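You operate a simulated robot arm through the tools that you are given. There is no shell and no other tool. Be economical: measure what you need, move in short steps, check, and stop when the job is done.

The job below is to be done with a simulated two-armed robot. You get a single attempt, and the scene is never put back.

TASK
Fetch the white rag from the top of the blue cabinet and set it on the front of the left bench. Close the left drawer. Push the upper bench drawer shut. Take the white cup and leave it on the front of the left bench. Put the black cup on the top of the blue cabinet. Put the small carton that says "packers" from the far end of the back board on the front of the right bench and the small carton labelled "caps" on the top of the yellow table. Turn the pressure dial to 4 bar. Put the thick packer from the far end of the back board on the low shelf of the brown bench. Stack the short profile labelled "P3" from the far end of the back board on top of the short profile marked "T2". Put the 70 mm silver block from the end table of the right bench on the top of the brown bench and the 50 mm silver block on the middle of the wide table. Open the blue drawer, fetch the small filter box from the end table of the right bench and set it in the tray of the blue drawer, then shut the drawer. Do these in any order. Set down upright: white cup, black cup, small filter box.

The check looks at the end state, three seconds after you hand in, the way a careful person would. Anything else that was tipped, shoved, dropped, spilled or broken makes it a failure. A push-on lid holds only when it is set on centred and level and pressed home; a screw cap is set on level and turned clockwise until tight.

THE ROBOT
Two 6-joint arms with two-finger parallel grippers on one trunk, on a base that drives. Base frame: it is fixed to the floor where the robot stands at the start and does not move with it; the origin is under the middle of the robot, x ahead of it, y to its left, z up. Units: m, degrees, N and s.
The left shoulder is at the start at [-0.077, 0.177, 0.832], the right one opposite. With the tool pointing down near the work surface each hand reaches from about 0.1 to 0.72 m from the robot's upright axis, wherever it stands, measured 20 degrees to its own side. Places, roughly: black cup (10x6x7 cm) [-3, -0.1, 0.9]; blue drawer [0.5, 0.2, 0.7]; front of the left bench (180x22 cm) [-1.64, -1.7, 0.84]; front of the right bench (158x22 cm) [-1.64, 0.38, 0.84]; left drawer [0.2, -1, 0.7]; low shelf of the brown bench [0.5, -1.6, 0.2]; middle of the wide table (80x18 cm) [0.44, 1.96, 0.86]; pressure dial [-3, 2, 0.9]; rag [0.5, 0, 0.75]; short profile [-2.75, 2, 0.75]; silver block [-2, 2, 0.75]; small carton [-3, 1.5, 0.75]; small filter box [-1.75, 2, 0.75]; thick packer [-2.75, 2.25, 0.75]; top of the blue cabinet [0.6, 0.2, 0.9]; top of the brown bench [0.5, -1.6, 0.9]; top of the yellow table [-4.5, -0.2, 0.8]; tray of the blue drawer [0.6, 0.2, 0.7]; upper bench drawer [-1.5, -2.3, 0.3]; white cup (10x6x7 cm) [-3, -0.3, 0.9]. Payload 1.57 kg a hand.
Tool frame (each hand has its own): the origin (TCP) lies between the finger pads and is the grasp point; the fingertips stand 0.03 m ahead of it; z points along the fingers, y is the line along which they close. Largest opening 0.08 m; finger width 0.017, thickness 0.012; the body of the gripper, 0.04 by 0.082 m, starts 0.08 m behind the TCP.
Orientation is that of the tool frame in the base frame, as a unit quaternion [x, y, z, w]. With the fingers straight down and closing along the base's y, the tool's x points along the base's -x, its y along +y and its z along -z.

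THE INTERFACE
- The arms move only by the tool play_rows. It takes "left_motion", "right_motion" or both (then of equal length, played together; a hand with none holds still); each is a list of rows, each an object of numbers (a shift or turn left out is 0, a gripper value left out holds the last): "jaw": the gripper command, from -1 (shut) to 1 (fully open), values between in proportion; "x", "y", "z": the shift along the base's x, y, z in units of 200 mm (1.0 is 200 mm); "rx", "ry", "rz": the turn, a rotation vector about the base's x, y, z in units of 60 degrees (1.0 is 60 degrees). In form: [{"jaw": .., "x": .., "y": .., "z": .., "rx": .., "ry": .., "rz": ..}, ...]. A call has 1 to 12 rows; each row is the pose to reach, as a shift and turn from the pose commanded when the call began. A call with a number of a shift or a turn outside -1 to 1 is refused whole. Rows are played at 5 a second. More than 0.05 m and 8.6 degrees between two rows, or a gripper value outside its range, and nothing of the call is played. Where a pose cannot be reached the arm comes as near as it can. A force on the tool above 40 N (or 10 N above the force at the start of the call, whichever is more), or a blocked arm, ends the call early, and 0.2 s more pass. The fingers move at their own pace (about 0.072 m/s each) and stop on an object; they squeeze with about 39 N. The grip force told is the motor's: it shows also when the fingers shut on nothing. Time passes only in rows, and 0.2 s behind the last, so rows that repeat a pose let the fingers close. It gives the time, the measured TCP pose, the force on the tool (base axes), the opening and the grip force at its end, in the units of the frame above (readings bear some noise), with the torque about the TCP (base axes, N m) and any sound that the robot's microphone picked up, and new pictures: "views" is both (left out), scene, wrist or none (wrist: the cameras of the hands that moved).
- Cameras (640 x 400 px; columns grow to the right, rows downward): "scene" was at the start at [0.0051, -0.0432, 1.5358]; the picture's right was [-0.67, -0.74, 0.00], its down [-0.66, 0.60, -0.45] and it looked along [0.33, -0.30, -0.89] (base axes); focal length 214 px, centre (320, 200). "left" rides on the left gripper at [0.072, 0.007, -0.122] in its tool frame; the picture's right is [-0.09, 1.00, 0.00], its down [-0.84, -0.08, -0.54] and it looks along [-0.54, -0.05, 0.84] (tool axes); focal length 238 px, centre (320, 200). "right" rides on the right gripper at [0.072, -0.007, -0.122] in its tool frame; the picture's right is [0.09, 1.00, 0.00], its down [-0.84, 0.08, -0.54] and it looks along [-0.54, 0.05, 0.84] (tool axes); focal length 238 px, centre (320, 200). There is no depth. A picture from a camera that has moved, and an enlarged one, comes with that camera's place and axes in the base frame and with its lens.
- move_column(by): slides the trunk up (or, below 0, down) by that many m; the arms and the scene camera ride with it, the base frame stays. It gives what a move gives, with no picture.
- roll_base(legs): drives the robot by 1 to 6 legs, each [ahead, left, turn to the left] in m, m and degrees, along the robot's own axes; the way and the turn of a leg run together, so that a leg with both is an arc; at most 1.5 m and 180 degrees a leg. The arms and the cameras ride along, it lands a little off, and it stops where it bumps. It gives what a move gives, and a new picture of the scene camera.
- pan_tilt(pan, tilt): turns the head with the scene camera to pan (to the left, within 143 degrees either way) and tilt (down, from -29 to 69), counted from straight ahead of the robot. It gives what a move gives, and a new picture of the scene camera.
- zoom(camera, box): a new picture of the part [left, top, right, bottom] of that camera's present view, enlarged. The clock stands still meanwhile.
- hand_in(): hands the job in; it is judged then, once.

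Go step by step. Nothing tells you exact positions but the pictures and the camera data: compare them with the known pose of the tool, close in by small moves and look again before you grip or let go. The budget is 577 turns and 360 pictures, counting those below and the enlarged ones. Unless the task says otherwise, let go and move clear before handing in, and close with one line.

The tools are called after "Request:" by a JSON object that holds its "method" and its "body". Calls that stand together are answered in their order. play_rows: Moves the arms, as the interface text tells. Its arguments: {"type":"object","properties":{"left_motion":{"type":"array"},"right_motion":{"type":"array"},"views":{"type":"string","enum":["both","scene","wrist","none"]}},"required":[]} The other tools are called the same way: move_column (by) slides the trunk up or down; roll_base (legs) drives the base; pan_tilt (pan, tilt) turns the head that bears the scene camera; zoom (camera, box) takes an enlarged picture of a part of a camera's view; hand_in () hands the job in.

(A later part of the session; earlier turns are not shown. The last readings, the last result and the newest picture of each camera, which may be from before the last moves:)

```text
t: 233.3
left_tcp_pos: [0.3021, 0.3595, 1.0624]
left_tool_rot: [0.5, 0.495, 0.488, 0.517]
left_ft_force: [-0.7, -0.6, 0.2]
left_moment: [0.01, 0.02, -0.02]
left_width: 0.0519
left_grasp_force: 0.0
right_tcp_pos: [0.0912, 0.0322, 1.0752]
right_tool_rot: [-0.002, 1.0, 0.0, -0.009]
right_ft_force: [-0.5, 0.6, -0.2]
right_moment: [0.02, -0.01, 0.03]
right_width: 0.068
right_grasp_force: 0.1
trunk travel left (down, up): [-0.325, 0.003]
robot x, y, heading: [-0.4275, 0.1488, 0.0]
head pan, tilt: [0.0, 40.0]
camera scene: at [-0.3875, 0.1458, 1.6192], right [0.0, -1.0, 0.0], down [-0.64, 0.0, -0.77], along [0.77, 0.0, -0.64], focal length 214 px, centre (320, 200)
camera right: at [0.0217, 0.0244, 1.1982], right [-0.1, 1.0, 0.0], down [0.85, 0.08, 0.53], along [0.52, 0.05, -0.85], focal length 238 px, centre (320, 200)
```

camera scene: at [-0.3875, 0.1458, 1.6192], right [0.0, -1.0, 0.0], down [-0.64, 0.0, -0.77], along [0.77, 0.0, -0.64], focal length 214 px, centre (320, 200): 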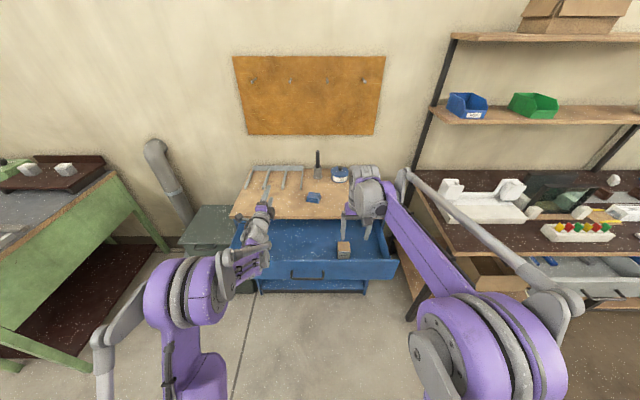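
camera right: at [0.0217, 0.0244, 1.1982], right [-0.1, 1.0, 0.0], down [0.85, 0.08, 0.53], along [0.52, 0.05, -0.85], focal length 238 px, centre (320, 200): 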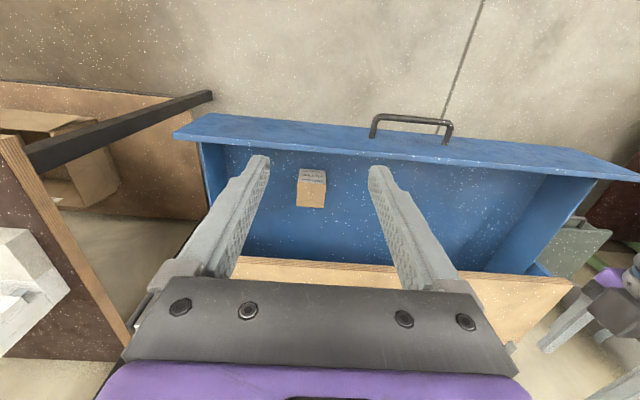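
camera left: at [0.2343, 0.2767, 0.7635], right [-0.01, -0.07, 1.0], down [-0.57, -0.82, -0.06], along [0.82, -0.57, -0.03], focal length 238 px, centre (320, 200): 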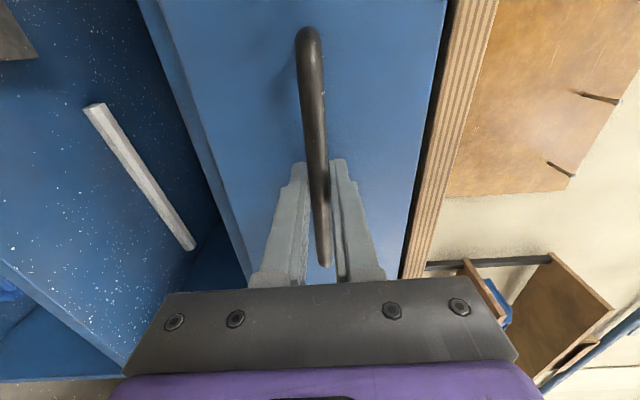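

The filter box is upright in the tray. Back off to re-grip the handle and close the drawer with the left hand under control.

Request:
{"method": "roll_base", "body": {"legs": [[-0.3, -0.1, 0]]}}

Request:
{"method": "play_rows", "body": {"left_motion": [{"z": -0.2, "y": -0.06}, {"z": -0.4, "y": -0.12}, {"z": -0.6, "y": -0.18}, {"z": -0.8, "y": -0.24}, {"z": -1.0, "y": -0.3}], "views": "none"}}

Request:
{"method": "play_rows", "body": {"left_motion": [{"z": -0.2}, {"z": -0.4}, {"z": -0.5}], "views": "wrist"}}

```text
t: 235.4
left_tcp_pos: [0.0061, 0.2584, 1.0616]
left_tool_rot: [0.499, 0.495, 0.489, 0.517]
left_ft_force: [0.5, 1.1, 0.9]
left_moment: [-0.03, 0.01, 0.03]
left_width: 0.052
left_grasp_force: 0.0
right_tcp_pos: [-0.2054, -0.0705, 1.0766]
right_tool_rot: [-0.003, 1.0, 0.0, -0.01]
right_ft_force: [0.9, 0.2, 0.5]
right_moment: [0.0, -0.02, 0.03]
right_width: 0.068
right_grasp_force: 0.0
trunk travel left (down, up): [-0.325, 0.003]
robot x, y, heading: [-0.7255, 0.0495, 0.1]
head pan, tilt: [0.0, 40.0]
camera scene: at [-0.6834, 0.0446, 1.6194], right [0.0, -1.0, 0.0], down [-0.64, 0.0, -0.77], along [0.77, 0.0, -0.64], focal length 214 px, centre (320, 200)
```

scene: 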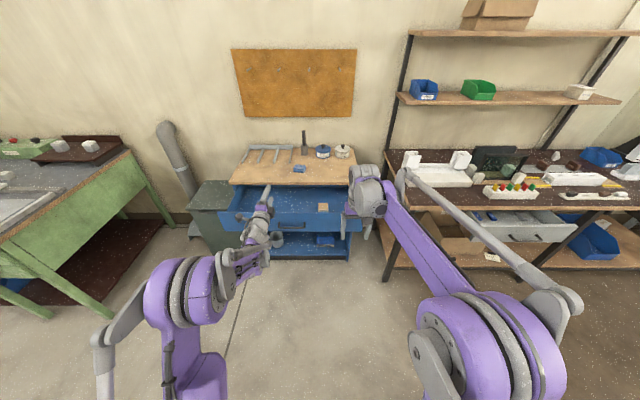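

```text
t: 236.6
left_tcp_pos: [0.0059, 0.1989, 0.8597]
left_tool_rot: [0.499, 0.496, 0.487, 0.517]
left_ft_force: [0.3, -0.2, -0.5]
left_moment: [0.03, 0.01, -0.04]
left_width: 0.0519
left_grasp_force: 0.1
right_tcp_pos: [-0.2051, -0.0702, 1.0757]
right_tool_rot: [-0.002, 1.0, 0.0, -0.011]
right_ft_force: [0.0, 0.1, 0.1]
right_moment: [0.02, -0.01, -0.01]
right_width: 0.0678
right_grasp_force: 0.0
trunk travel left (down, up): [-0.325, 0.003]
robot x, y, heading: [-0.7273, 0.0463, 0.0]
head pan, tilt: [0.0, 40.0]
```

```text
t: 237.4
left_tcp_pos: [0.0067, 0.1992, 0.7593]
left_tool_rot: [0.499, 0.494, 0.489, 0.517]
left_ft_force: [-0.3, -0.3, 0.0]
left_moment: [0.02, 0.01, 0.02]
left_width: 0.052
left_grasp_force: 0.0
right_tcp_pos: [-0.2053, -0.0702, 1.0746]
right_tool_rot: [-0.003, 1.0, 0.0, -0.011]
right_ft_force: [0.4, 0.0, -0.3]
right_moment: [-0.04, 0.0, -0.03]
right_width: 0.0678
right_grasp_force: 0.0
trunk travel left (down, up): [-0.325, 0.003]
robot x, y, heading: [-0.7244, 0.0457, 0.1]
head pan, tilt: [0.0, 40.0]
camera left: at [-0.1147, 0.2753, 0.7632], right [-0.01, -0.07, 1.0], down [-0.57, -0.82, -0.06], along [0.82, -0.57, -0.03], focal length 238 px, centre (320, 200)
```

left: 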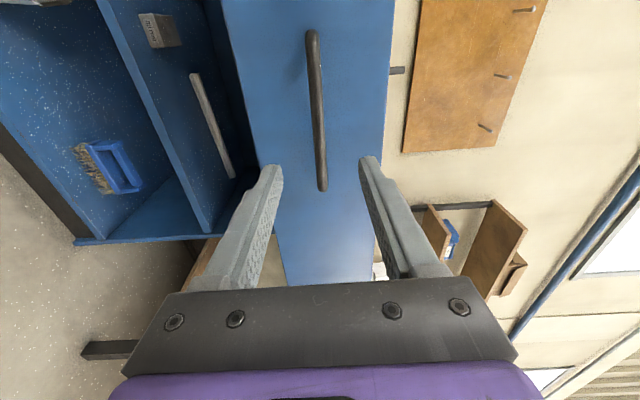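

Request:
{"method": "play_rows", "body": {"left_motion": [{"x": 0.15}, {"x": 0.3}, {"x": 0.42}, {"x": 0.5}], "views": "wrist"}}

```text
t: 238.4
left_tcp_pos: [0.0879, 0.1988, 0.7852]
left_tool_rot: [0.5, 0.496, 0.487, 0.516]
left_ft_force: [-1.2, -1.4, -11.8]
left_moment: [0.08, 0.39, -0.08]
left_width: 0.0625
left_grasp_force: 6.4
left hand out of reach, approached as far as the arm can: row 2, 3, 4
right_tcp_pos: [-0.2042, -0.069, 1.0742]
right_tool_rot: [-0.003, 1.0, 0.001, -0.011]
right_ft_force: [-0.7, -0.1, 0.0]
right_moment: [0.0, 0.04, -0.02]
right_width: 0.0681
right_grasp_force: 0.1
trunk travel left (down, up): [-0.325, 0.003]
robot x, y, heading: [-0.7235, 0.0439, 0.2]
head pan, tilt: [0.0, 40.0]
camera left: at [-0.0315, 0.2754, 0.7892], right [-0.01, -0.07, 1.0], down [-0.57, -0.82, -0.06], along [0.82, -0.57, -0.03], focal length 238 px, centre (320, 200)
```

left: 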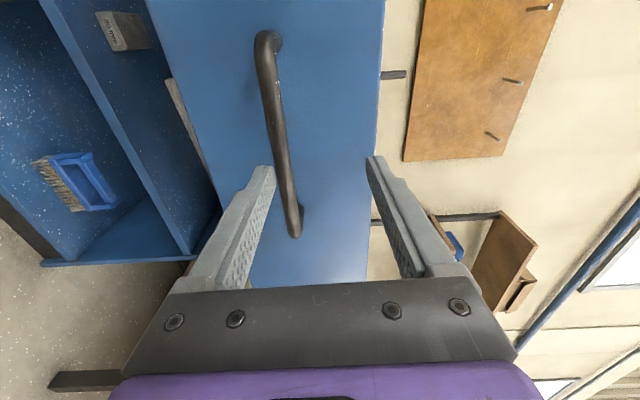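

The arm ran out of reach and rode upward against the handle; retreat along the same path.

Request:
{"method": "play_rows", "body": {"left_motion": [{"z": -0.06, "x": -0.06}, {"z": -0.13, "x": -0.15}, {"z": -0.13, "x": -0.3}, {"z": -0.13, "x": -0.4}], "views": "wrist"}}

```text
t: 239.4
left_tcp_pos: [0.0082, 0.1991, 0.7625]
left_tool_rot: [0.499, 0.495, 0.489, 0.518]
left_ft_force: [-0.4, -0.5, 0.4]
left_moment: [-0.01, -0.01, 0.0]
left_width: 0.0519
left_grasp_force: 0.1
left hand out of reach, approached as far as the arm can: row 1, 2
right_tcp_pos: [-0.2055, -0.0693, 1.076]
right_tool_rot: [-0.002, 1.0, -0.001, -0.01]
right_ft_force: [0.1, -0.7, 0.7]
right_moment: [0.0, 0.01, -0.04]
right_width: 0.068
right_grasp_force: 0.0
trunk travel left (down, up): [-0.325, 0.003]
robot x, y, heading: [-0.7229, 0.0447, 0.4]
head pan, tilt: [0.0, 40.0]
camera left: at [-0.1116, 0.2761, 0.7656], right [-0.01, -0.07, 1.0], down [-0.57, -0.82, -0.06], along [0.82, -0.57, -0.03], focal length 238 px, centre (320, 200)
```

left: 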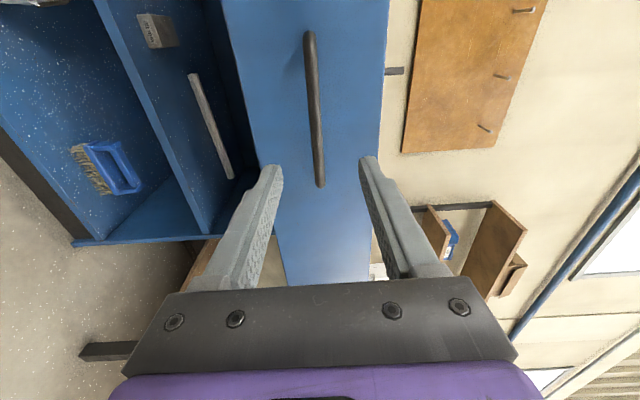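

Request:
{"method": "roll_base", "body": {"legs": [[0.095, 0, 0]]}}

Request:
{"method": "play_rows", "body": {"left_motion": [{"jaw": -1}, {"jaw": -1}, {"jaw": -1}], "views": "wrist"}}

```text
t: 240.6
left_tcp_pos: [0.1017, 0.2011, 0.761]
left_tool_rot: [0.499, 0.495, 0.488, 0.517]
left_ft_force: [0.3, -0.4, 0.2]
left_moment: [-0.04, 0.01, 0.01]
left_width: 0.0519
left_grasp_force: 0.2
right_tcp_pos: [-0.1129, -0.0692, 1.0754]
right_tool_rot: [-0.002, 1.0, 0.001, -0.01]
right_ft_force: [-0.5, 0.7, 0.0]
right_moment: [0.01, 0.01, 0.0]
right_width: 0.068
right_grasp_force: 0.0
trunk travel left (down, up): [-0.325, 0.003]
robot x, y, heading: [-0.6288, 0.0434, 0.3]
head pan, tilt: [0.0, 40.0]
camera scene: at [-0.5902, 0.045, 1.6189], right [0.0, -1.0, 0.0], down [-0.64, 0.0, -0.77], along [0.77, 0.0, -0.64], focal length 214 px, centre (320, 200)
```

scene: 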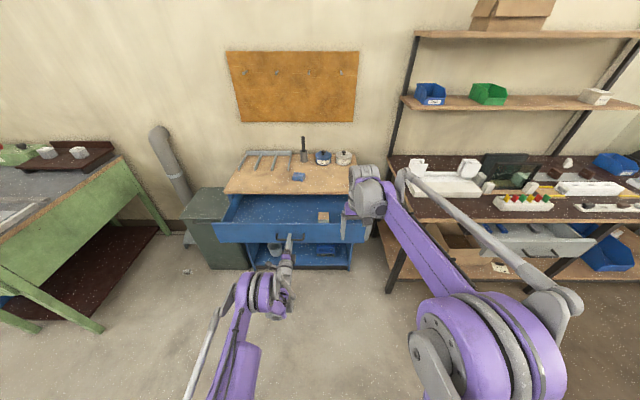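

```text
t: 241.3
left_tcp_pos: [0.1036, 0.2016, 0.7606]
left_tool_rot: [0.5, 0.496, 0.488, 0.516]
left_ft_force: [-0.5, -0.5, -14.2]
left_moment: [0.54, 0.23, 0.03]
left_width: 0.012
left_grasp_force: 28.9
right_tcp_pos: [-0.1105, -0.0688, 1.0743]
right_tool_rot: [-0.003, 1.0, 0.0, -0.011]
right_ft_force: [0.7, 0.5, 0.4]
right_moment: [0.0, 0.01, -0.01]
right_width: 0.0681
right_grasp_force: 0.0
trunk travel left (down, up): [-0.325, 0.003]
robot x, y, heading: [-0.6312, 0.0488, 0.1]
head pan, tilt: [0.0, 40.0]
camera left: at [-0.0171, 0.277, 0.7639], right [-0.01, -0.07, 1.0], down [-0.57, -0.82, -0.06], along [0.82, -0.57, -0.03], focal length 238 px, centre (320, 200)
```

left: 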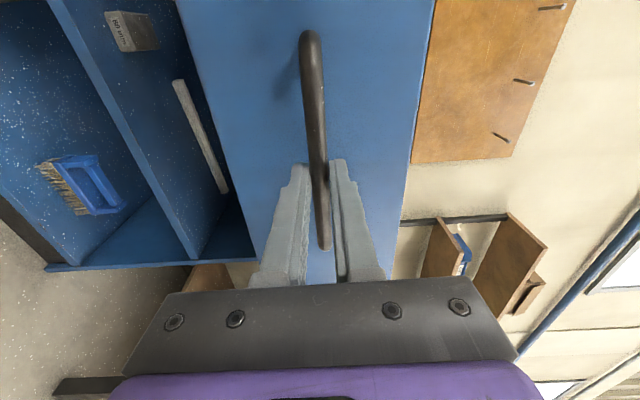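

Request:
{"method": "roll_base", "body": {"legs": [[0.12, 0, 0], [0.11, 0, 0]]}}

```text
t: 243.4
left_tcp_pos: [0.3345, 0.2023, 0.7605]
left_tool_rot: [0.5, 0.496, 0.488, 0.516]
left_ft_force: [-1.6, -9.1, -20.1]
left_moment: [0.52, 0.2, -0.23]
left_width: 0.0121
left_grasp_force: 29.5
right_tcp_pos: [0.1218, -0.0669, 1.0747]
right_tool_rot: [-0.003, 1.0, 0.0, -0.012]
right_ft_force: [-0.1, -0.3, 0.0]
right_moment: [0.01, 0.01, -0.01]
right_width: 0.0679
right_grasp_force: 0.0
trunk travel left (down, up): [-0.325, 0.003]
robot x, y, heading: [-0.4017, 0.0463, 0.1]
head pan, tilt: [0.0, 40.0]
camera scene: at [-0.3566, 0.0456, 1.6189], right [0.01, -1.0, 0.0], down [-0.64, 0.0, -0.77], along [0.77, 0.0, -0.64], focal length 214 px, centre (320, 200)
```

scene: 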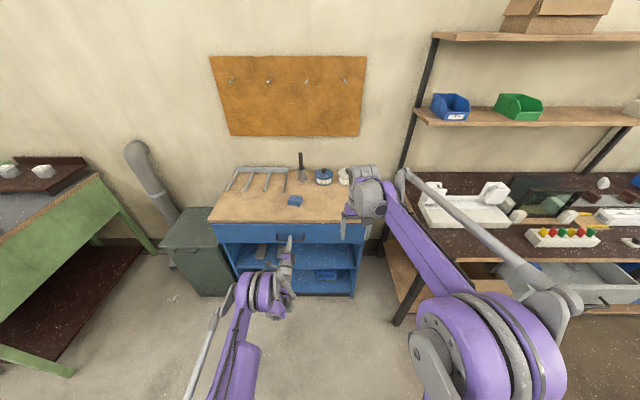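

Nearly shut (about 1.5 cm left). Push on in small steps.

Request:
{"method": "roll_base", "body": {"legs": [[0.01, 0, 0]]}}

Request:
{"method": "roll_base", "body": {"legs": [[0.006, 0, 0]]}}

```text
t: 244.1
left_tcp_pos: [0.3442, 0.2008, 0.7608]
left_tool_rot: [0.501, 0.496, 0.488, 0.515]
left_ft_force: [-3.6, -2.3, -18.7]
left_moment: [0.53, 0.13, -0.11]
left_width: 0.0119
left_grasp_force: 29.1
right_tcp_pos: [0.131, -0.068, 1.0742]
right_tool_rot: [-0.004, 1.0, -0.001, -0.011]
right_ft_force: [-0.8, 0.7, -0.7]
right_moment: [0.01, -0.02, 0.01]
right_width: 0.0681
right_grasp_force: 0.2
trunk travel left (down, up): [-0.325, 0.003]
robot x, y, heading: [-0.3893, 0.0469, 0.3]
head pan, tilt: [0.0, 40.0]
camera scene: at [-0.3468, 0.0463, 1.6191], right [0.0, -1.0, 0.0], down [-0.64, 0.0, -0.77], along [0.77, 0.0, -0.64], focal length 214 px, centre (320, 200)
```

scene: 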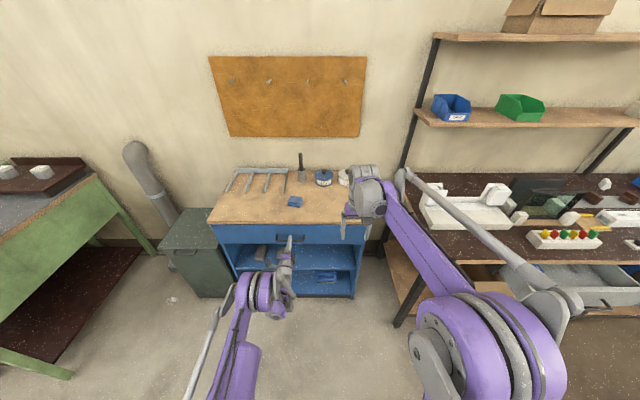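

```text
t: 244.9
left_tcp_pos: [0.3486, 0.203, 0.7598]
left_tool_rot: [0.501, 0.496, 0.488, 0.515]
left_ft_force: [-17.3, 0.2, -18.3]
left_moment: [0.52, 0.1, -0.01]
left_width: 0.012
left_grasp_force: 29.6
right_tcp_pos: [0.1354, -0.0669, 1.0753]
right_tool_rot: [-0.003, 1.0, -0.001, -0.011]
right_ft_force: [-0.6, -0.5, -0.6]
right_moment: [0.02, 0.0, -0.03]
right_width: 0.068
right_grasp_force: 0.0
trunk travel left (down, up): [-0.325, 0.003]
robot x, y, heading: [-0.3819, 0.047, 0.4]
head pan, tilt: [0.0, 40.0]
camera scene: at [-0.343, 0.0465, 1.6191], right [0.0, -1.0, 0.0], down [-0.64, 0.0, -0.77], along [0.77, 0.0, -0.64], focal length 214 px, centre (320, 200)
```

scene: 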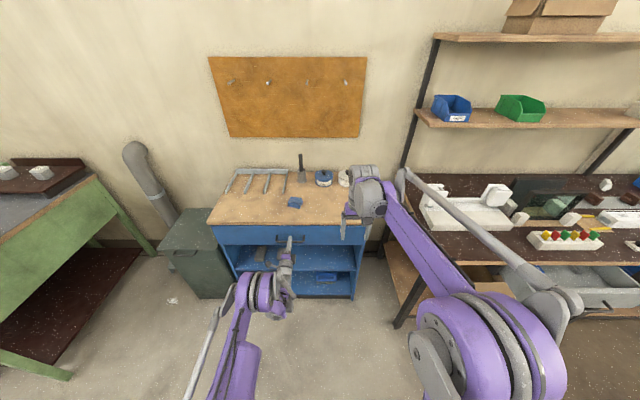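

It's at the stop (−17 N). Relax ~2 mm, then release gently and check.

Request:
{"method": "play_rows", "body": {"left_motion": [{"x": -0.005}, {"x": -0.01}, {"x": -0.01}], "views": "none"}}

Request:
{"method": "play_rows", "body": {"left_motion": [{"jaw": -0.5}, {"jaw": 0.0}, {"jaw": 0.3}, {"jaw": 0.3}], "views": "wrist"}}

```text
t: 245.7
left_tcp_pos: [0.3481, 0.2036, 0.7603]
left_tool_rot: [0.5, 0.496, 0.488, 0.515]
left_ft_force: [2.3, 0.4, -7.2]
left_moment: [0.54, 0.04, 0.02]
left_width: 0.0118
left_grasp_force: 29.2
right_tcp_pos: [0.1357, -0.0675, 1.0753]
right_tool_rot: [-0.004, 1.0, 0.001, -0.011]
right_ft_force: [0.3, 0.0, 0.0]
right_moment: [0.01, 0.0, -0.01]
right_width: 0.068
right_grasp_force: 0.1
trunk travel left (down, up): [-0.325, 0.003]
robot x, y, heading: [-0.3839, 0.0467, 0.1]
head pan, tilt: [0.0, 40.0]
```

```text
t: 246.7
left_tcp_pos: [0.3475, 0.203, 0.7604]
left_tool_rot: [0.5, 0.496, 0.488, 0.515]
left_ft_force: [-0.8, 0.0, -0.5]
left_moment: [-0.02, 0.0, -0.01]
left_width: 0.0519
left_grasp_force: 0.0
right_tcp_pos: [0.1357, -0.0672, 1.0752]
right_tool_rot: [-0.004, 1.0, 0.0, -0.01]
right_ft_force: [0.2, -0.7, -0.2]
right_moment: [0.0, -0.02, -0.01]
right_width: 0.0677
right_grasp_force: 0.0
trunk travel left (down, up): [-0.325, 0.003]
robot x, y, heading: [-0.3859, 0.0468, 0.5]
head pan, tilt: [0.0, 40.0]
camera left: at [0.2271, 0.2784, 0.7645], right [-0.01, -0.07, 1.0], down [-0.57, -0.82, -0.06], along [0.82, -0.57, -0.03], focal length 238 px, centre (320, 200)
```

left: 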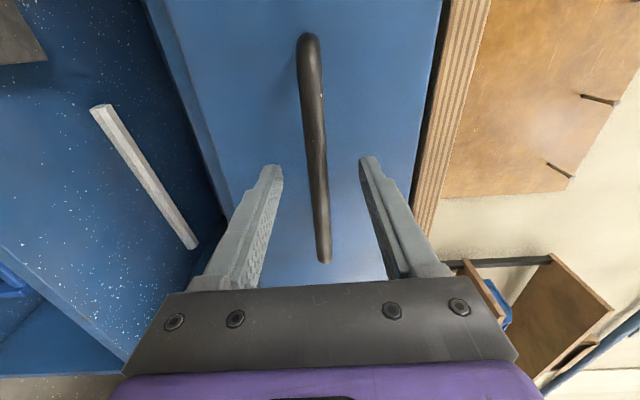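

Closed and released. Back off, and verify; then go do the grey drawer the same way.

Request:
{"method": "roll_base", "body": {"legs": [[-0.12, 0, -0.3], [-0.3, 0, 0]]}}

Request:
{"method": "zoom", "body": {"camera": "scene", "box": [220, 140, 400, 260]}}

Request:
{"method": "roll_base", "body": {"legs": [[0, -1.2, 0]]}}

```text
t: 249.5
left_tcp_pos: [-0.0703, 0.1978, 0.7611]
left_tool_rot: [0.503, 0.494, 0.486, 0.517]
left_ft_force: [0.9, 0.1, -0.1]
left_moment: [-0.02, -0.04, 0.04]
left_width: 0.0518
left_grasp_force: 0.0
right_tcp_pos: [-0.2838, -0.0707, 1.0765]
right_tool_rot: [-0.001, 1.0, 0.0, -0.01]
right_ft_force: [0.0, -0.3, 0.0]
right_moment: [0.0, -0.01, -0.02]
right_width: 0.0676
right_grasp_force: 0.1
trunk travel left (down, up): [-0.325, 0.003]
robot x, y, heading: [-0.8023, 0.0455, 0.0]
head pan, tilt: [0.0, 40.0]
camera scene: at [-0.7613, 0.0456, 1.6194], right [0.0, -1.0, 0.0], down [-0.64, 0.0, -0.77], along [0.77, 0.0, -0.64], focal length 214 px, centre (320, 200)
```

scene: 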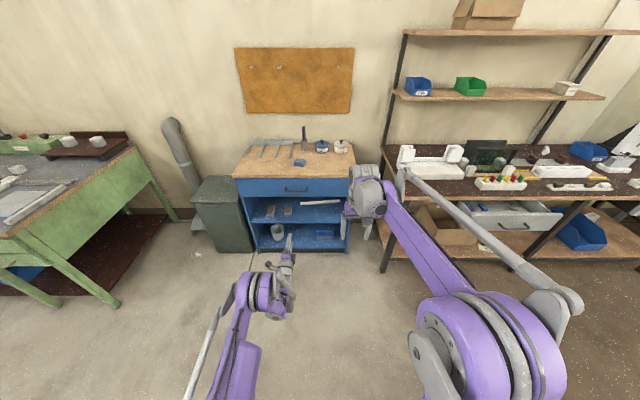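

```text
3.33 times, centred on (310, 200) of scene
camera zoom: at [-0.7613, 0.0456, 1.6194], right [0.0, -1.0, 0.0], down [-0.64, 0.0, -0.77], along [0.77, 0.0, -0.64], focal length 715 px, centre (353, 200)
```

zoom: 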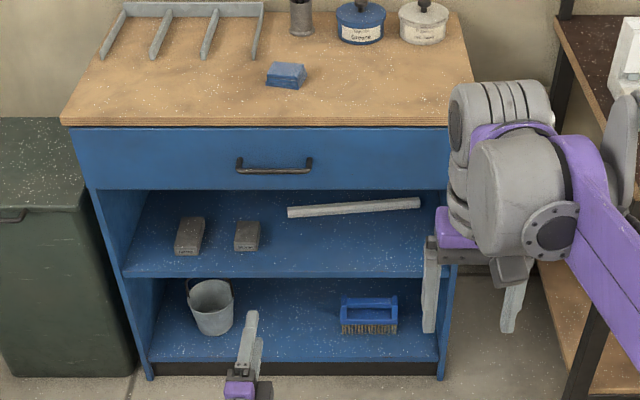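

```text
t: 260.2
left_tcp_pos: [-0.0658, -0.9861, 0.7616]
left_tool_rot: [0.499, 0.497, 0.49, 0.514]
left_ft_force: [-0.3, -0.2, 1.0]
left_moment: [-0.01, -0.03, 0.01]
left_width: 0.052
left_grasp_force: 0.0
right_tcp_pos: [-0.2755, -1.2562, 1.0756]
right_tool_rot: [-0.007, 1.0, 0.0, -0.011]
right_ft_force: [0.5, 0.6, -0.7]
right_moment: [0.0, -0.01, -0.02]
right_width: 0.0681
right_grasp_force: 0.1
trunk travel left (down, up): [-0.325, 0.003]
robot x, y, heading: [-0.7941, -1.1513, 0.8]
head pan, tilt: [0.0, 40.0]
camera scene: at [-0.7551, -1.1466, 1.6192], right [0.01, -1.0, 0.0], down [-0.64, -0.01, -0.77], along [0.77, 0.01, -0.64], focal length 214 px, centre (320, 200)
```

scene: 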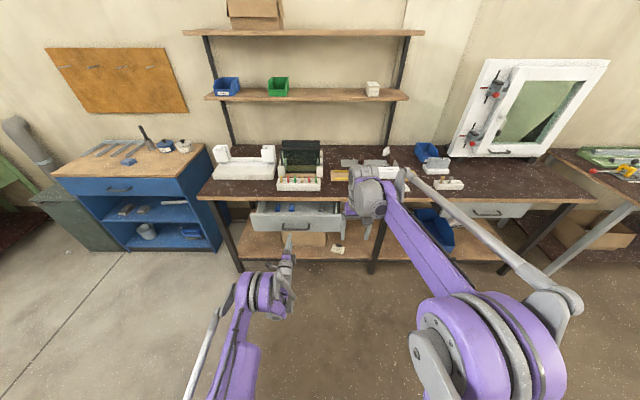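

Blue drawer closed. Now look at the grey drawer's handle with the left camera.

Request:
{"method": "zoom", "body": {"camera": "left", "box": [0, 0, 640, 400]}}

Request:
{"method": "zoom", "body": {"camera": "scene", "box": [190, 160, 410, 280]}}

```text
1.00 times, centred on (320, 200) of left (not enlarged: the box is as wide or as high as the picture)
camera zoom: at [-0.1864, -0.9107, 0.7645], right [-0.01, -0.07, 1.0], down [-0.56, -0.82, -0.06], along [0.83, -0.56, -0.03], focal length 238 px, centre (320, 200)
```

zoom: 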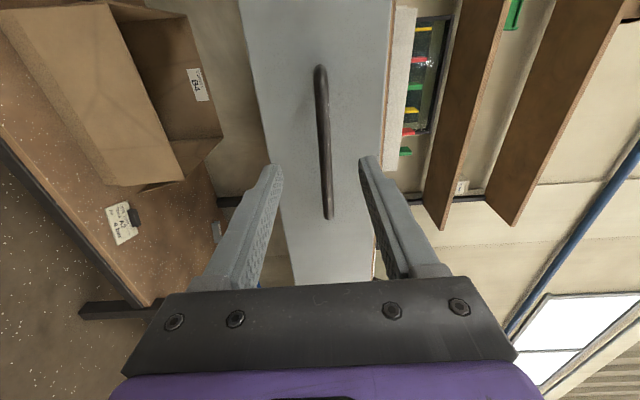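

```text
2.91 times, centred on (300, 220) of scene
camera zoom: at [-0.7551, -1.1466, 1.6192], right [0.01, -1.0, 0.0], down [-0.64, -0.01, -0.77], along [0.77, 0.01, -0.64], focal length 624 px, centre (378, 142)
```

zoom: 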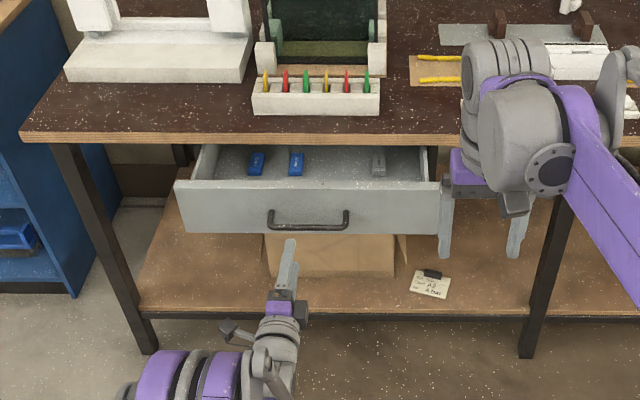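

Handle ≈(0.04,−1.0,0.765), aligned with the hand. Drive in, grip.

Request:
{"method": "roll_base", "body": {"legs": [[0.085, 0, -0.5]]}}

Request:
{"method": "zoom", "body": {"camera": "left", "box": [0, 0, 640, 400]}}

```text
t: 261.3
left_tcp_pos: [0.0179, -0.9916, 0.7602]
left_tool_rot: [0.5, 0.496, 0.487, 0.516]
left_ft_force: [0.0, -1.3, -0.5]
left_moment: [-0.06, -0.01, 0.03]
left_width: 0.052
left_grasp_force: 0.1
right_tcp_pos: [-0.1947, -1.2602, 1.0754]
right_tool_rot: [-0.003, 1.0, 0.0, -0.01]
right_ft_force: [0.1, 0.4, 0.1]
right_moment: [0.01, 0.03, 0.03]
right_width: 0.068
right_grasp_force: 0.1
trunk travel left (down, up): [-0.325, 0.003]
robot x, y, heading: [-0.7104, -1.141, 0.1]
head pan, tilt: [0.0, 40.0]
camera scene: at [-0.6715, -1.1463, 1.6189], right [0.0, -1.0, 0.0], down [-0.64, 0.0, -0.77], along [0.77, 0.0, -0.64], focal length 214 px, centre (320, 200)
```

scene: 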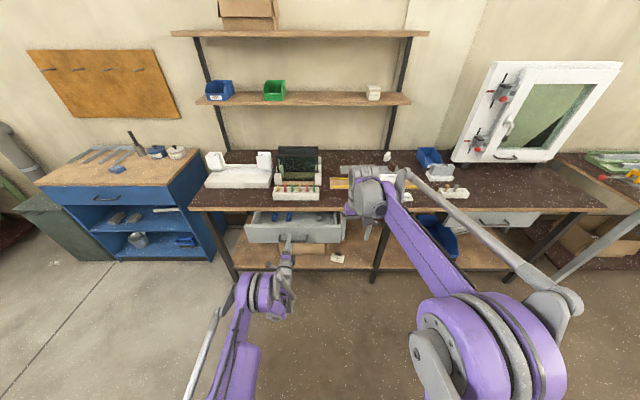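

```text
1.00 times, centred on (320, 200) of left (not enlarged: the box is as wide or as high as the picture)
camera zoom: at [-0.1014, -0.915, 0.7638], right [-0.01, -0.07, 1.0], down [-0.57, -0.82, -0.06], along [0.82, -0.57, -0.03], focal length 238 px, centre (320, 200)
```

zoom: 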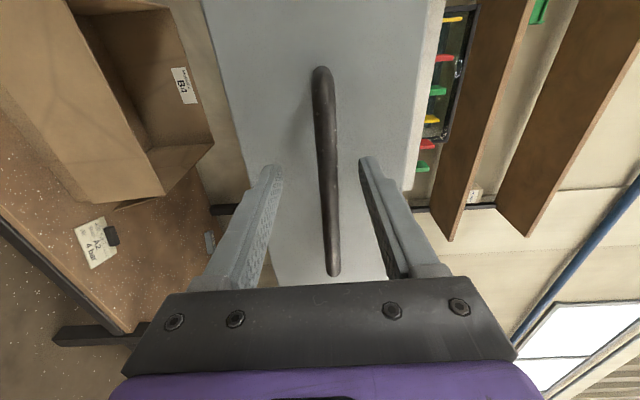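

Request:
{"method": "roll_base", "body": {"legs": [[0.008, 0, 0]]}}

Request:
{"method": "play_rows", "body": {"left_motion": [{"jaw": -1}, {"jaw": -1}, {"jaw": -1}], "views": "wrist"}}

```text
t: 262.1
left_tcp_pos: [0.0266, -0.9913, 0.7612]
left_tool_rot: [0.5, 0.496, 0.488, 0.516]
left_ft_force: [-1.4, -1.0, 0.5]
left_moment: [0.0, -0.02, 0.02]
left_width: 0.0519
left_grasp_force: 0.1
right_tcp_pos: [-0.1864, -1.2588, 1.0757]
right_tool_rot: [-0.002, 1.0, 0.0, -0.011]
right_ft_force: [-0.6, 0.2, 0.5]
right_moment: [0.0, -0.01, 0.01]
right_width: 0.0677
right_grasp_force: 0.1
trunk travel left (down, up): [-0.325, 0.003]
robot x, y, heading: [-0.703, -1.1461, 0.3]
head pan, tilt: [0.0, 40.0]
camera scene: at [-0.6646, -1.1463, 1.6191], right [0.0, -1.0, 0.0], down [-0.64, 0.0, -0.77], along [0.77, 0.0, -0.64], focal length 214 px, centre (320, 200)
```

scene: 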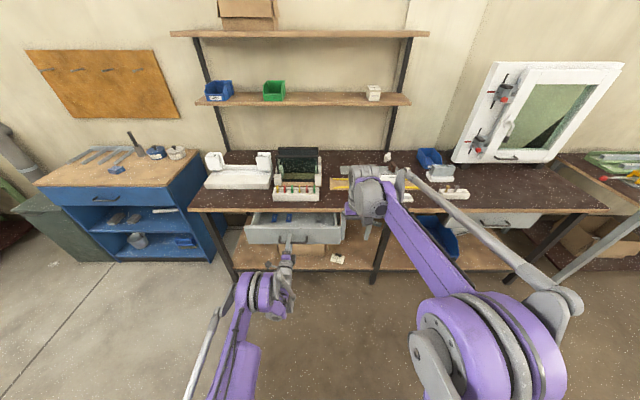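

```text
t: 262.9
left_tcp_pos: [0.026, -0.9912, 0.7649]
left_tool_rot: [0.499, 0.493, 0.49, 0.517]
left_ft_force: [1.1, 2.7, 31.0]
left_moment: [0.49, 0.1, -0.21]
left_width: 0.0119
left_grasp_force: 29.7
right_tcp_pos: [-0.1871, -1.2602, 1.078]
right_tool_rot: [-0.003, 1.0, 0.0, -0.008]
right_ft_force: [-0.5, 0.0, -0.9]
right_moment: [-0.01, 0.02, -0.01]
right_width: 0.068
right_grasp_force: 0.0
trunk travel left (down, up): [-0.325, 0.003]
robot x, y, heading: [-0.7061, -1.144, 0.2]
head pan, tilt: [0.0, 40.0]
camera left: at [-0.0938, -0.9149, 0.7682], right [-0.02, -0.07, 1.0], down [-0.57, -0.82, -0.07], along [0.82, -0.57, -0.03], focal length 238 px, centre (320, 200)
```

left: 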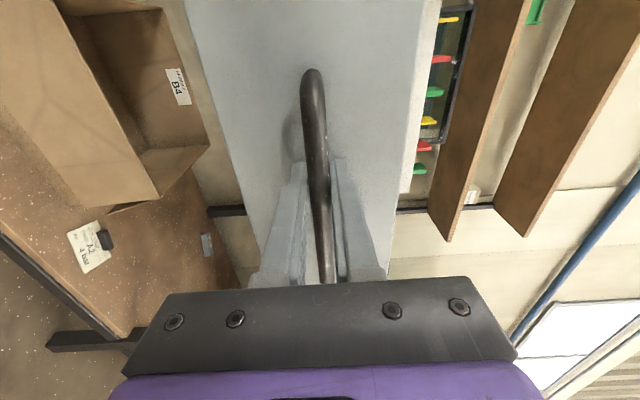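

Request:
{"method": "play_rows", "body": {"left_motion": [{"z": 0.01}, {"z": 0.02}], "views": "none"}}

Request:
{"method": "roll_base", "body": {"legs": [[0.085, 0, 0]]}}

```text
t: 263.5
left_tcp_pos: [0.0248, -0.9897, 0.7644]
left_tool_rot: [0.501, 0.496, 0.487, 0.515]
left_ft_force: [0.8, 2.4, 18.2]
left_moment: [0.5, 0.05, 0.23]
left_width: 0.0119
left_grasp_force: 29.4
right_tcp_pos: [-0.1865, -1.2602, 1.0758]
right_tool_rot: [-0.001, 1.0, 0.0, -0.009]
right_ft_force: [0.4, 0.2, -0.2]
right_moment: [0.01, 0.02, -0.03]
right_width: 0.0682
right_grasp_force: 0.1
trunk travel left (down, up): [-0.325, 0.003]
robot x, y, heading: [-0.7049, -1.1442, -0.1]
head pan, tilt: [0.0, 40.0]
```

```text
t: 264.6
left_tcp_pos: [0.1094, -0.9907, 0.7661]
left_tool_rot: [0.501, 0.495, 0.488, 0.517]
left_ft_force: [-1.4, 3.6, 15.0]
left_moment: [0.5, -0.03, -0.12]
left_width: 0.012
left_grasp_force: 29.2
right_tcp_pos: [-0.1036, -1.2605, 1.0743]
right_tool_rot: [-0.003, 1.0, 0.0, -0.011]
right_ft_force: [0.1, 0.6, 0.8]
right_moment: [0.01, 0.05, -0.01]
right_width: 0.0679
right_grasp_force: 0.1
trunk travel left (down, up): [-0.325, 0.003]
robot x, y, heading: [-0.6199, -1.1466, 0.5]
head pan, tilt: [0.0, 40.0]
camera scene: at [-0.5822, -1.1461, 1.6189], right [0.0, -1.0, 0.0], down [-0.64, 0.0, -0.77], along [0.77, 0.0, -0.64], focal length 214 px, centre (320, 200)
```

scene: 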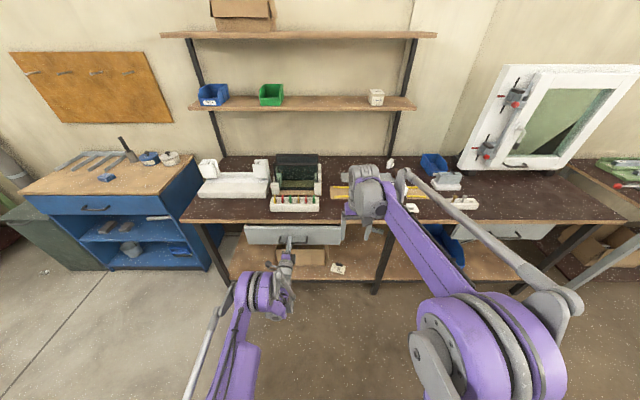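

Almost flush. Small increments now.

Request:
{"method": "roll_base", "body": {"legs": [[0.012, 0, 0]]}}

Request:
{"method": "roll_base", "body": {"legs": [[0.008, 0, 0]]}}

```text
t: 265.3
left_tcp_pos: [0.1212, -0.9912, 0.7642]
left_tool_rot: [0.501, 0.494, 0.489, 0.516]
left_ft_force: [-1.2, -0.1, 6.2]
left_moment: [0.53, 0.09, -0.08]
left_width: 0.012
left_grasp_force: 29.8
right_tcp_pos: [-0.0917, -1.26, 1.0751]
right_tool_rot: [-0.002, 1.0, 0.0, -0.01]
right_ft_force: [0.2, -0.8, 0.9]
right_moment: [-0.02, 0.02, 0.0]
right_width: 0.068
right_grasp_force: 0.1
trunk travel left (down, up): [-0.325, 0.003]
robot x, y, heading: [-0.611, -1.1465, 0.3]
head pan, tilt: [0.0, 40.0]
camera scene: at [-0.5698, -1.1462, 1.619], right [0.0, -1.0, 0.0], down [-0.64, 0.0, -0.77], along [0.77, 0.0, -0.64], focal length 214 px, centre (320, 200)
```

scene: 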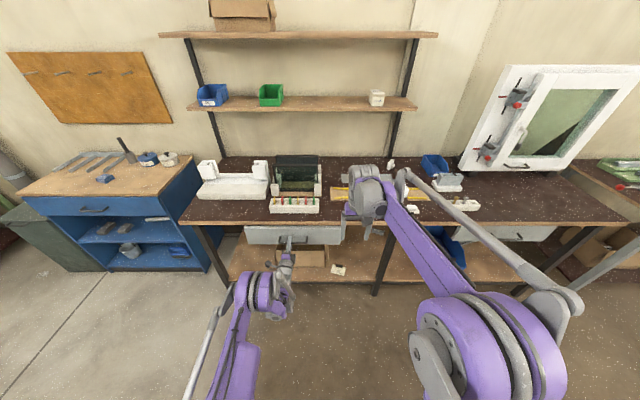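

```text
t: 266.0
left_tcp_pos: [0.1294, -0.9924, 0.7653]
left_tool_rot: [0.5, 0.495, 0.488, 0.516]
left_ft_force: [-0.7, -0.3, 5.0]
left_moment: [0.57, 0.08, -0.17]
left_width: 0.0119
left_grasp_force: 28.9
right_tcp_pos: [-0.0822, -1.2599, 1.0763]
right_tool_rot: [-0.002, 1.0, 0.0, -0.011]
right_ft_force: [0.2, -0.4, 0.0]
right_moment: [0.03, 0.01, -0.03]
right_width: 0.0681
right_grasp_force: 0.1
trunk travel left (down, up): [-0.325, 0.003]
robot x, y, heading: [-0.5987, -1.1468, 0.2]
head pan, tilt: [0.0, 40.0]
camera scene: at [-0.5615, -1.1461, 1.6191], right [0.0, -1.0, 0.0], down [-0.64, 0.0, -0.77], along [0.77, 0.0, -0.64], focal length 214 px, centre (320, 200)
```

scene: 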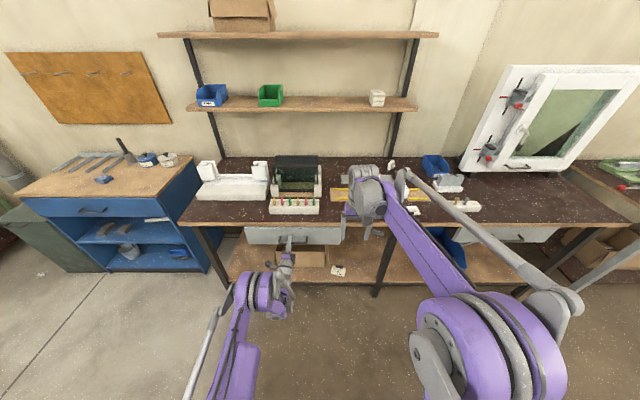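

Request:
{"method": "roll_base", "body": {"legs": [[0.012, 0, 0]]}}

```text
t: 266.8
left_tcp_pos: [0.1409, -0.9913, 0.7649]
left_tool_rot: [0.5, 0.495, 0.487, 0.516]
left_ft_force: [0.8, -1.2, 3.9]
left_moment: [0.53, 0.03, -0.19]
left_width: 0.0121
left_grasp_force: 29.6
right_tcp_pos: [-0.0711, -1.2598, 1.0744]
right_tool_rot: [-0.002, 1.0, -0.001, -0.01]
right_ft_force: [-0.3, 0.7, -0.7]
right_moment: [0.02, 0.0, 0.02]
right_width: 0.068
right_grasp_force: 0.1
trunk travel left (down, up): [-0.325, 0.003]
robot x, y, heading: [-0.5906, -1.1452, 0.1]
head pan, tilt: [0.0, 40.0]
camera scene: at [-0.5501, -1.1462, 1.619], right [0.0, -1.0, 0.0], down [-0.64, 0.0, -0.77], along [0.77, 0.0, -0.64], focal length 214 px, centre (320, 200)
```

scene: 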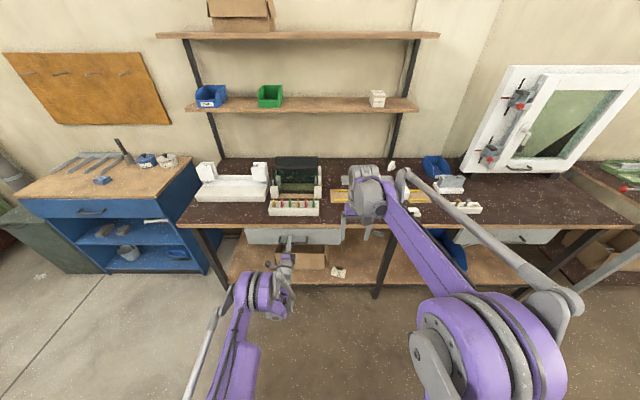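

Request:
{"method": "roll_base", "body": {"legs": [[0.01, 0, 0]]}}

Request:
{"method": "zoom", "body": {"camera": "left", "box": [0, 0, 640, 400]}}

```text
t: 267.5
left_tcp_pos: [0.1504, -0.9911, 0.7652]
left_tool_rot: [0.501, 0.495, 0.488, 0.516]
left_ft_force: [-9.7, -0.2, -0.6]
left_moment: [0.48, 0.17, 0.05]
left_width: 0.0118
left_grasp_force: 29.3
right_tcp_pos: [-0.0594, -1.26, 1.0748]
right_tool_rot: [-0.002, 1.0, 0.0, -0.01]
right_ft_force: [-0.4, 0.0, 0.2]
right_moment: [0.0, 0.01, -0.01]
right_width: 0.068
right_grasp_force: 0.0
trunk travel left (down, up): [-0.325, 0.003]
robot x, y, heading: [-0.5781, -1.1479, 0.2]
head pan, tilt: [0.0, 40.0]
camera scene: at [-0.5393, -1.146, 1.6192], right [0.0, -1.0, 0.0], down [-0.64, 0.0, -0.77], along [0.77, 0.0, -0.64], focal length 214 px, centre (320, 200)
```

scene: 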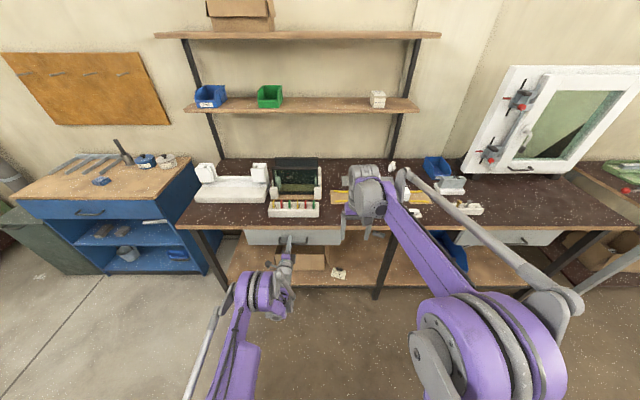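

```text
1.00 times, centred on (320, 200) of left (not enlarged: the box is as wide or as high as the picture)
camera zoom: at [0.0311, -0.9146, 0.769], right [-0.01, -0.07, 1.0], down [-0.57, -0.82, -0.06], along [0.82, -0.57, -0.03], focal length 238 px, centre (320, 200)
```

zoom: 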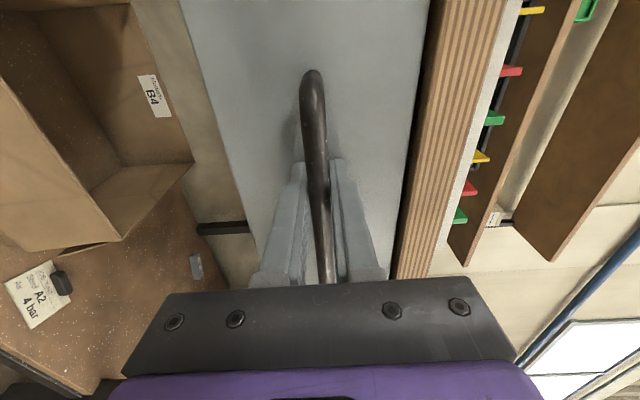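

At the stop (−10 N). Relax 1 mm, open, back straight off.

Request:
{"method": "play_rows", "body": {"left_motion": [{"x": -0.005}, {"x": -0.005}, {"jaw": -0.5, "x": -0.005}, {"jaw": 0.0, "x": -0.005}, {"jaw": 0.3, "x": -0.005}, {"jaw": 0.3, "x": -0.005}], "views": "none"}}

Request:
{"method": "roll_base", "body": {"legs": [[-0.1, 0, 0], [-0.35, 0, 0]]}}

Request:
{"method": "zoom", "body": {"camera": "scene", "box": [190, 150, 410, 270]}}

```text
t: 268.9
left_tcp_pos: [0.1506, -0.9901, 0.765]
left_tool_rot: [0.501, 0.495, 0.487, 0.516]
left_ft_force: [-0.2, 0.1, -0.8]
left_moment: [-0.02, 0.02, 0.0]
left_width: 0.0519
left_grasp_force: 0.1
right_tcp_pos: [-0.0605, -1.2608, 1.0743]
right_tool_rot: [-0.003, 1.0, 0.0, -0.01]
right_ft_force: [0.1, -0.2, 0.2]
right_moment: [0.01, -0.03, 0.01]
right_width: 0.0679
right_grasp_force: 0.1
trunk travel left (down, up): [-0.325, 0.003]
robot x, y, heading: [-0.5803, -1.1462, 0.4]
head pan, tilt: [0.0, 40.0]
```

```text
t: 272.0
left_tcp_pos: [-0.2963, -0.9938, 0.7661]
left_tool_rot: [0.502, 0.495, 0.487, 0.516]
left_ft_force: [-0.5, 0.3, 0.1]
left_moment: [-0.01, 0.01, -0.01]
left_width: 0.052
left_grasp_force: 0.0
right_tcp_pos: [-0.5083, -1.2622, 1.076]
right_tool_rot: [-0.001, 1.0, 0.0, -0.01]
right_ft_force: [-0.4, 0.2, 0.2]
right_moment: [-0.01, 0.03, 0.0]
right_width: 0.068
right_grasp_force: 0.0
trunk travel left (down, up): [-0.325, 0.003]
robot x, y, heading: [-1.0311, -1.1452, -0.2]
head pan, tilt: [0.0, 40.0]
camera scene: at [-0.9868, -1.1469, 1.6194], right [0.0, -1.0, 0.0], down [-0.64, 0.0, -0.77], along [0.77, 0.0, -0.64], focal length 214 px, centre (320, 200)
```

scene: 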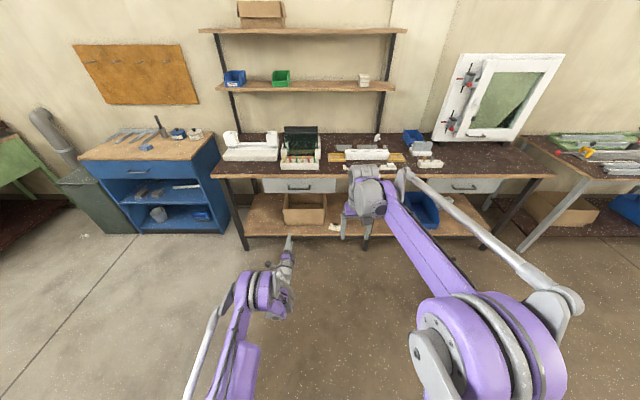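

```text
2.91 times, centred on (300, 210) of scene
camera zoom: at [-0.9868, -1.1469, 1.6194], right [0.0, -1.0, 0.0], down [-0.64, 0.0, -0.77], along [0.77, 0.0, -0.64], focal length 624 px, centre (378, 171)
```

zoom: 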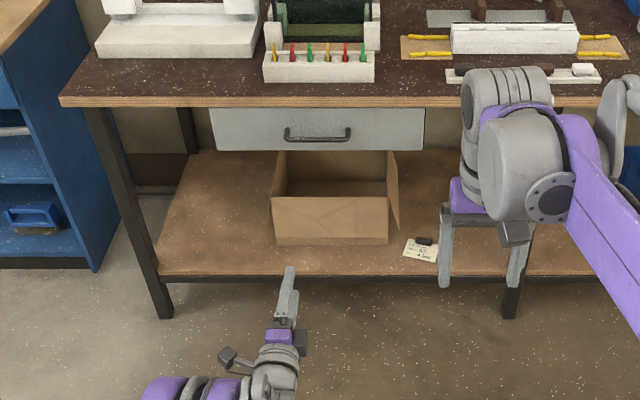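

Left drawer is closed. Check the bench drawer on the other side.

Request:
{"method": "pan_tilt", "body": {"pan": -112, "tilt": 35}}

Request:
{"method": "zoom", "body": {"camera": "scene", "box": [220, 130, 420, 255]}}

```text
t: 273.9
left_tcp_pos: [-0.2964, -0.9936, 0.7655]
left_tool_rot: [0.502, 0.495, 0.487, 0.516]
left_ft_force: [0.0, -0.5, 0.0]
left_moment: [0.02, 0.01, 0.01]
left_width: 0.0521
left_grasp_force: 0.0
right_tcp_pos: [-0.5097, -1.2624, 1.0748]
right_tool_rot: [-0.001, 1.0, 0.0, -0.01]
right_ft_force: [-0.5, 0.3, 0.5]
right_moment: [0.0, -0.02, -0.03]
right_width: 0.0681
right_grasp_force: 0.0
trunk travel left (down, up): [-0.325, 0.003]
robot x, y, heading: [-1.0324, -1.1426, 0.3]
head pan, tilt: [-112.0, 35.0]
camera scene: at [-1.105, -1.2285, 1.6267], right [-0.93, 0.37, 0.0], down [0.21, 0.53, -0.82], along [-0.31, -0.76, -0.57], focal length 214 px, centre (320, 200)
```

scene: 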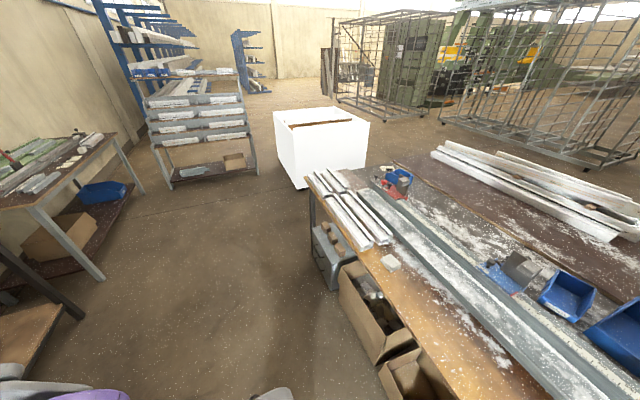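

```text
3.20 times, centred on (320, 192) of scene
camera zoom: at [-1.105, -1.2285, 1.6267], right [-0.93, 0.37, 0.0], down [0.21, 0.53, -0.82], along [-0.31, -0.76, -0.57], focal length 686 px, centre (320, 224)
```

zoom: 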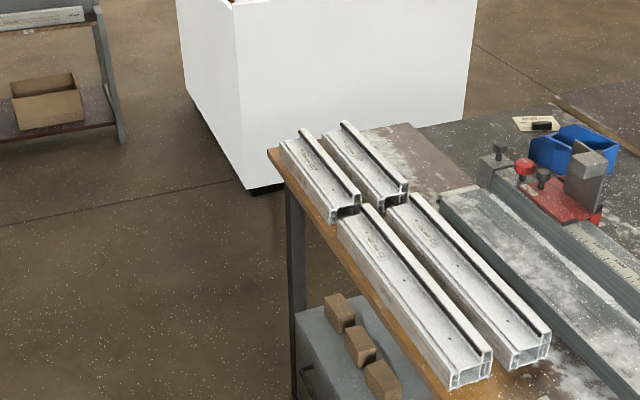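

Request:
{"method": "zoom", "body": {"camera": "scene", "box": [290, 205, 370, 300]}}

```text
4.21 times, centred on (330, 252) of scene
camera zoom: at [-1.105, -1.2285, 1.6267], right [-0.93, 0.37, 0.0], down [0.21, 0.53, -0.82], along [-0.31, -0.76, -0.57], focal length 903 px, centre (278, -21)
```

zoom: 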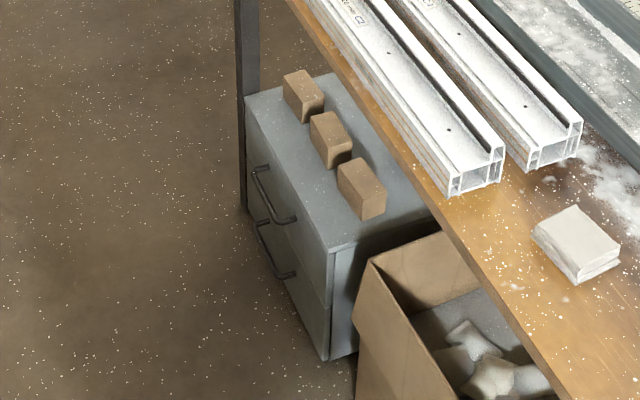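

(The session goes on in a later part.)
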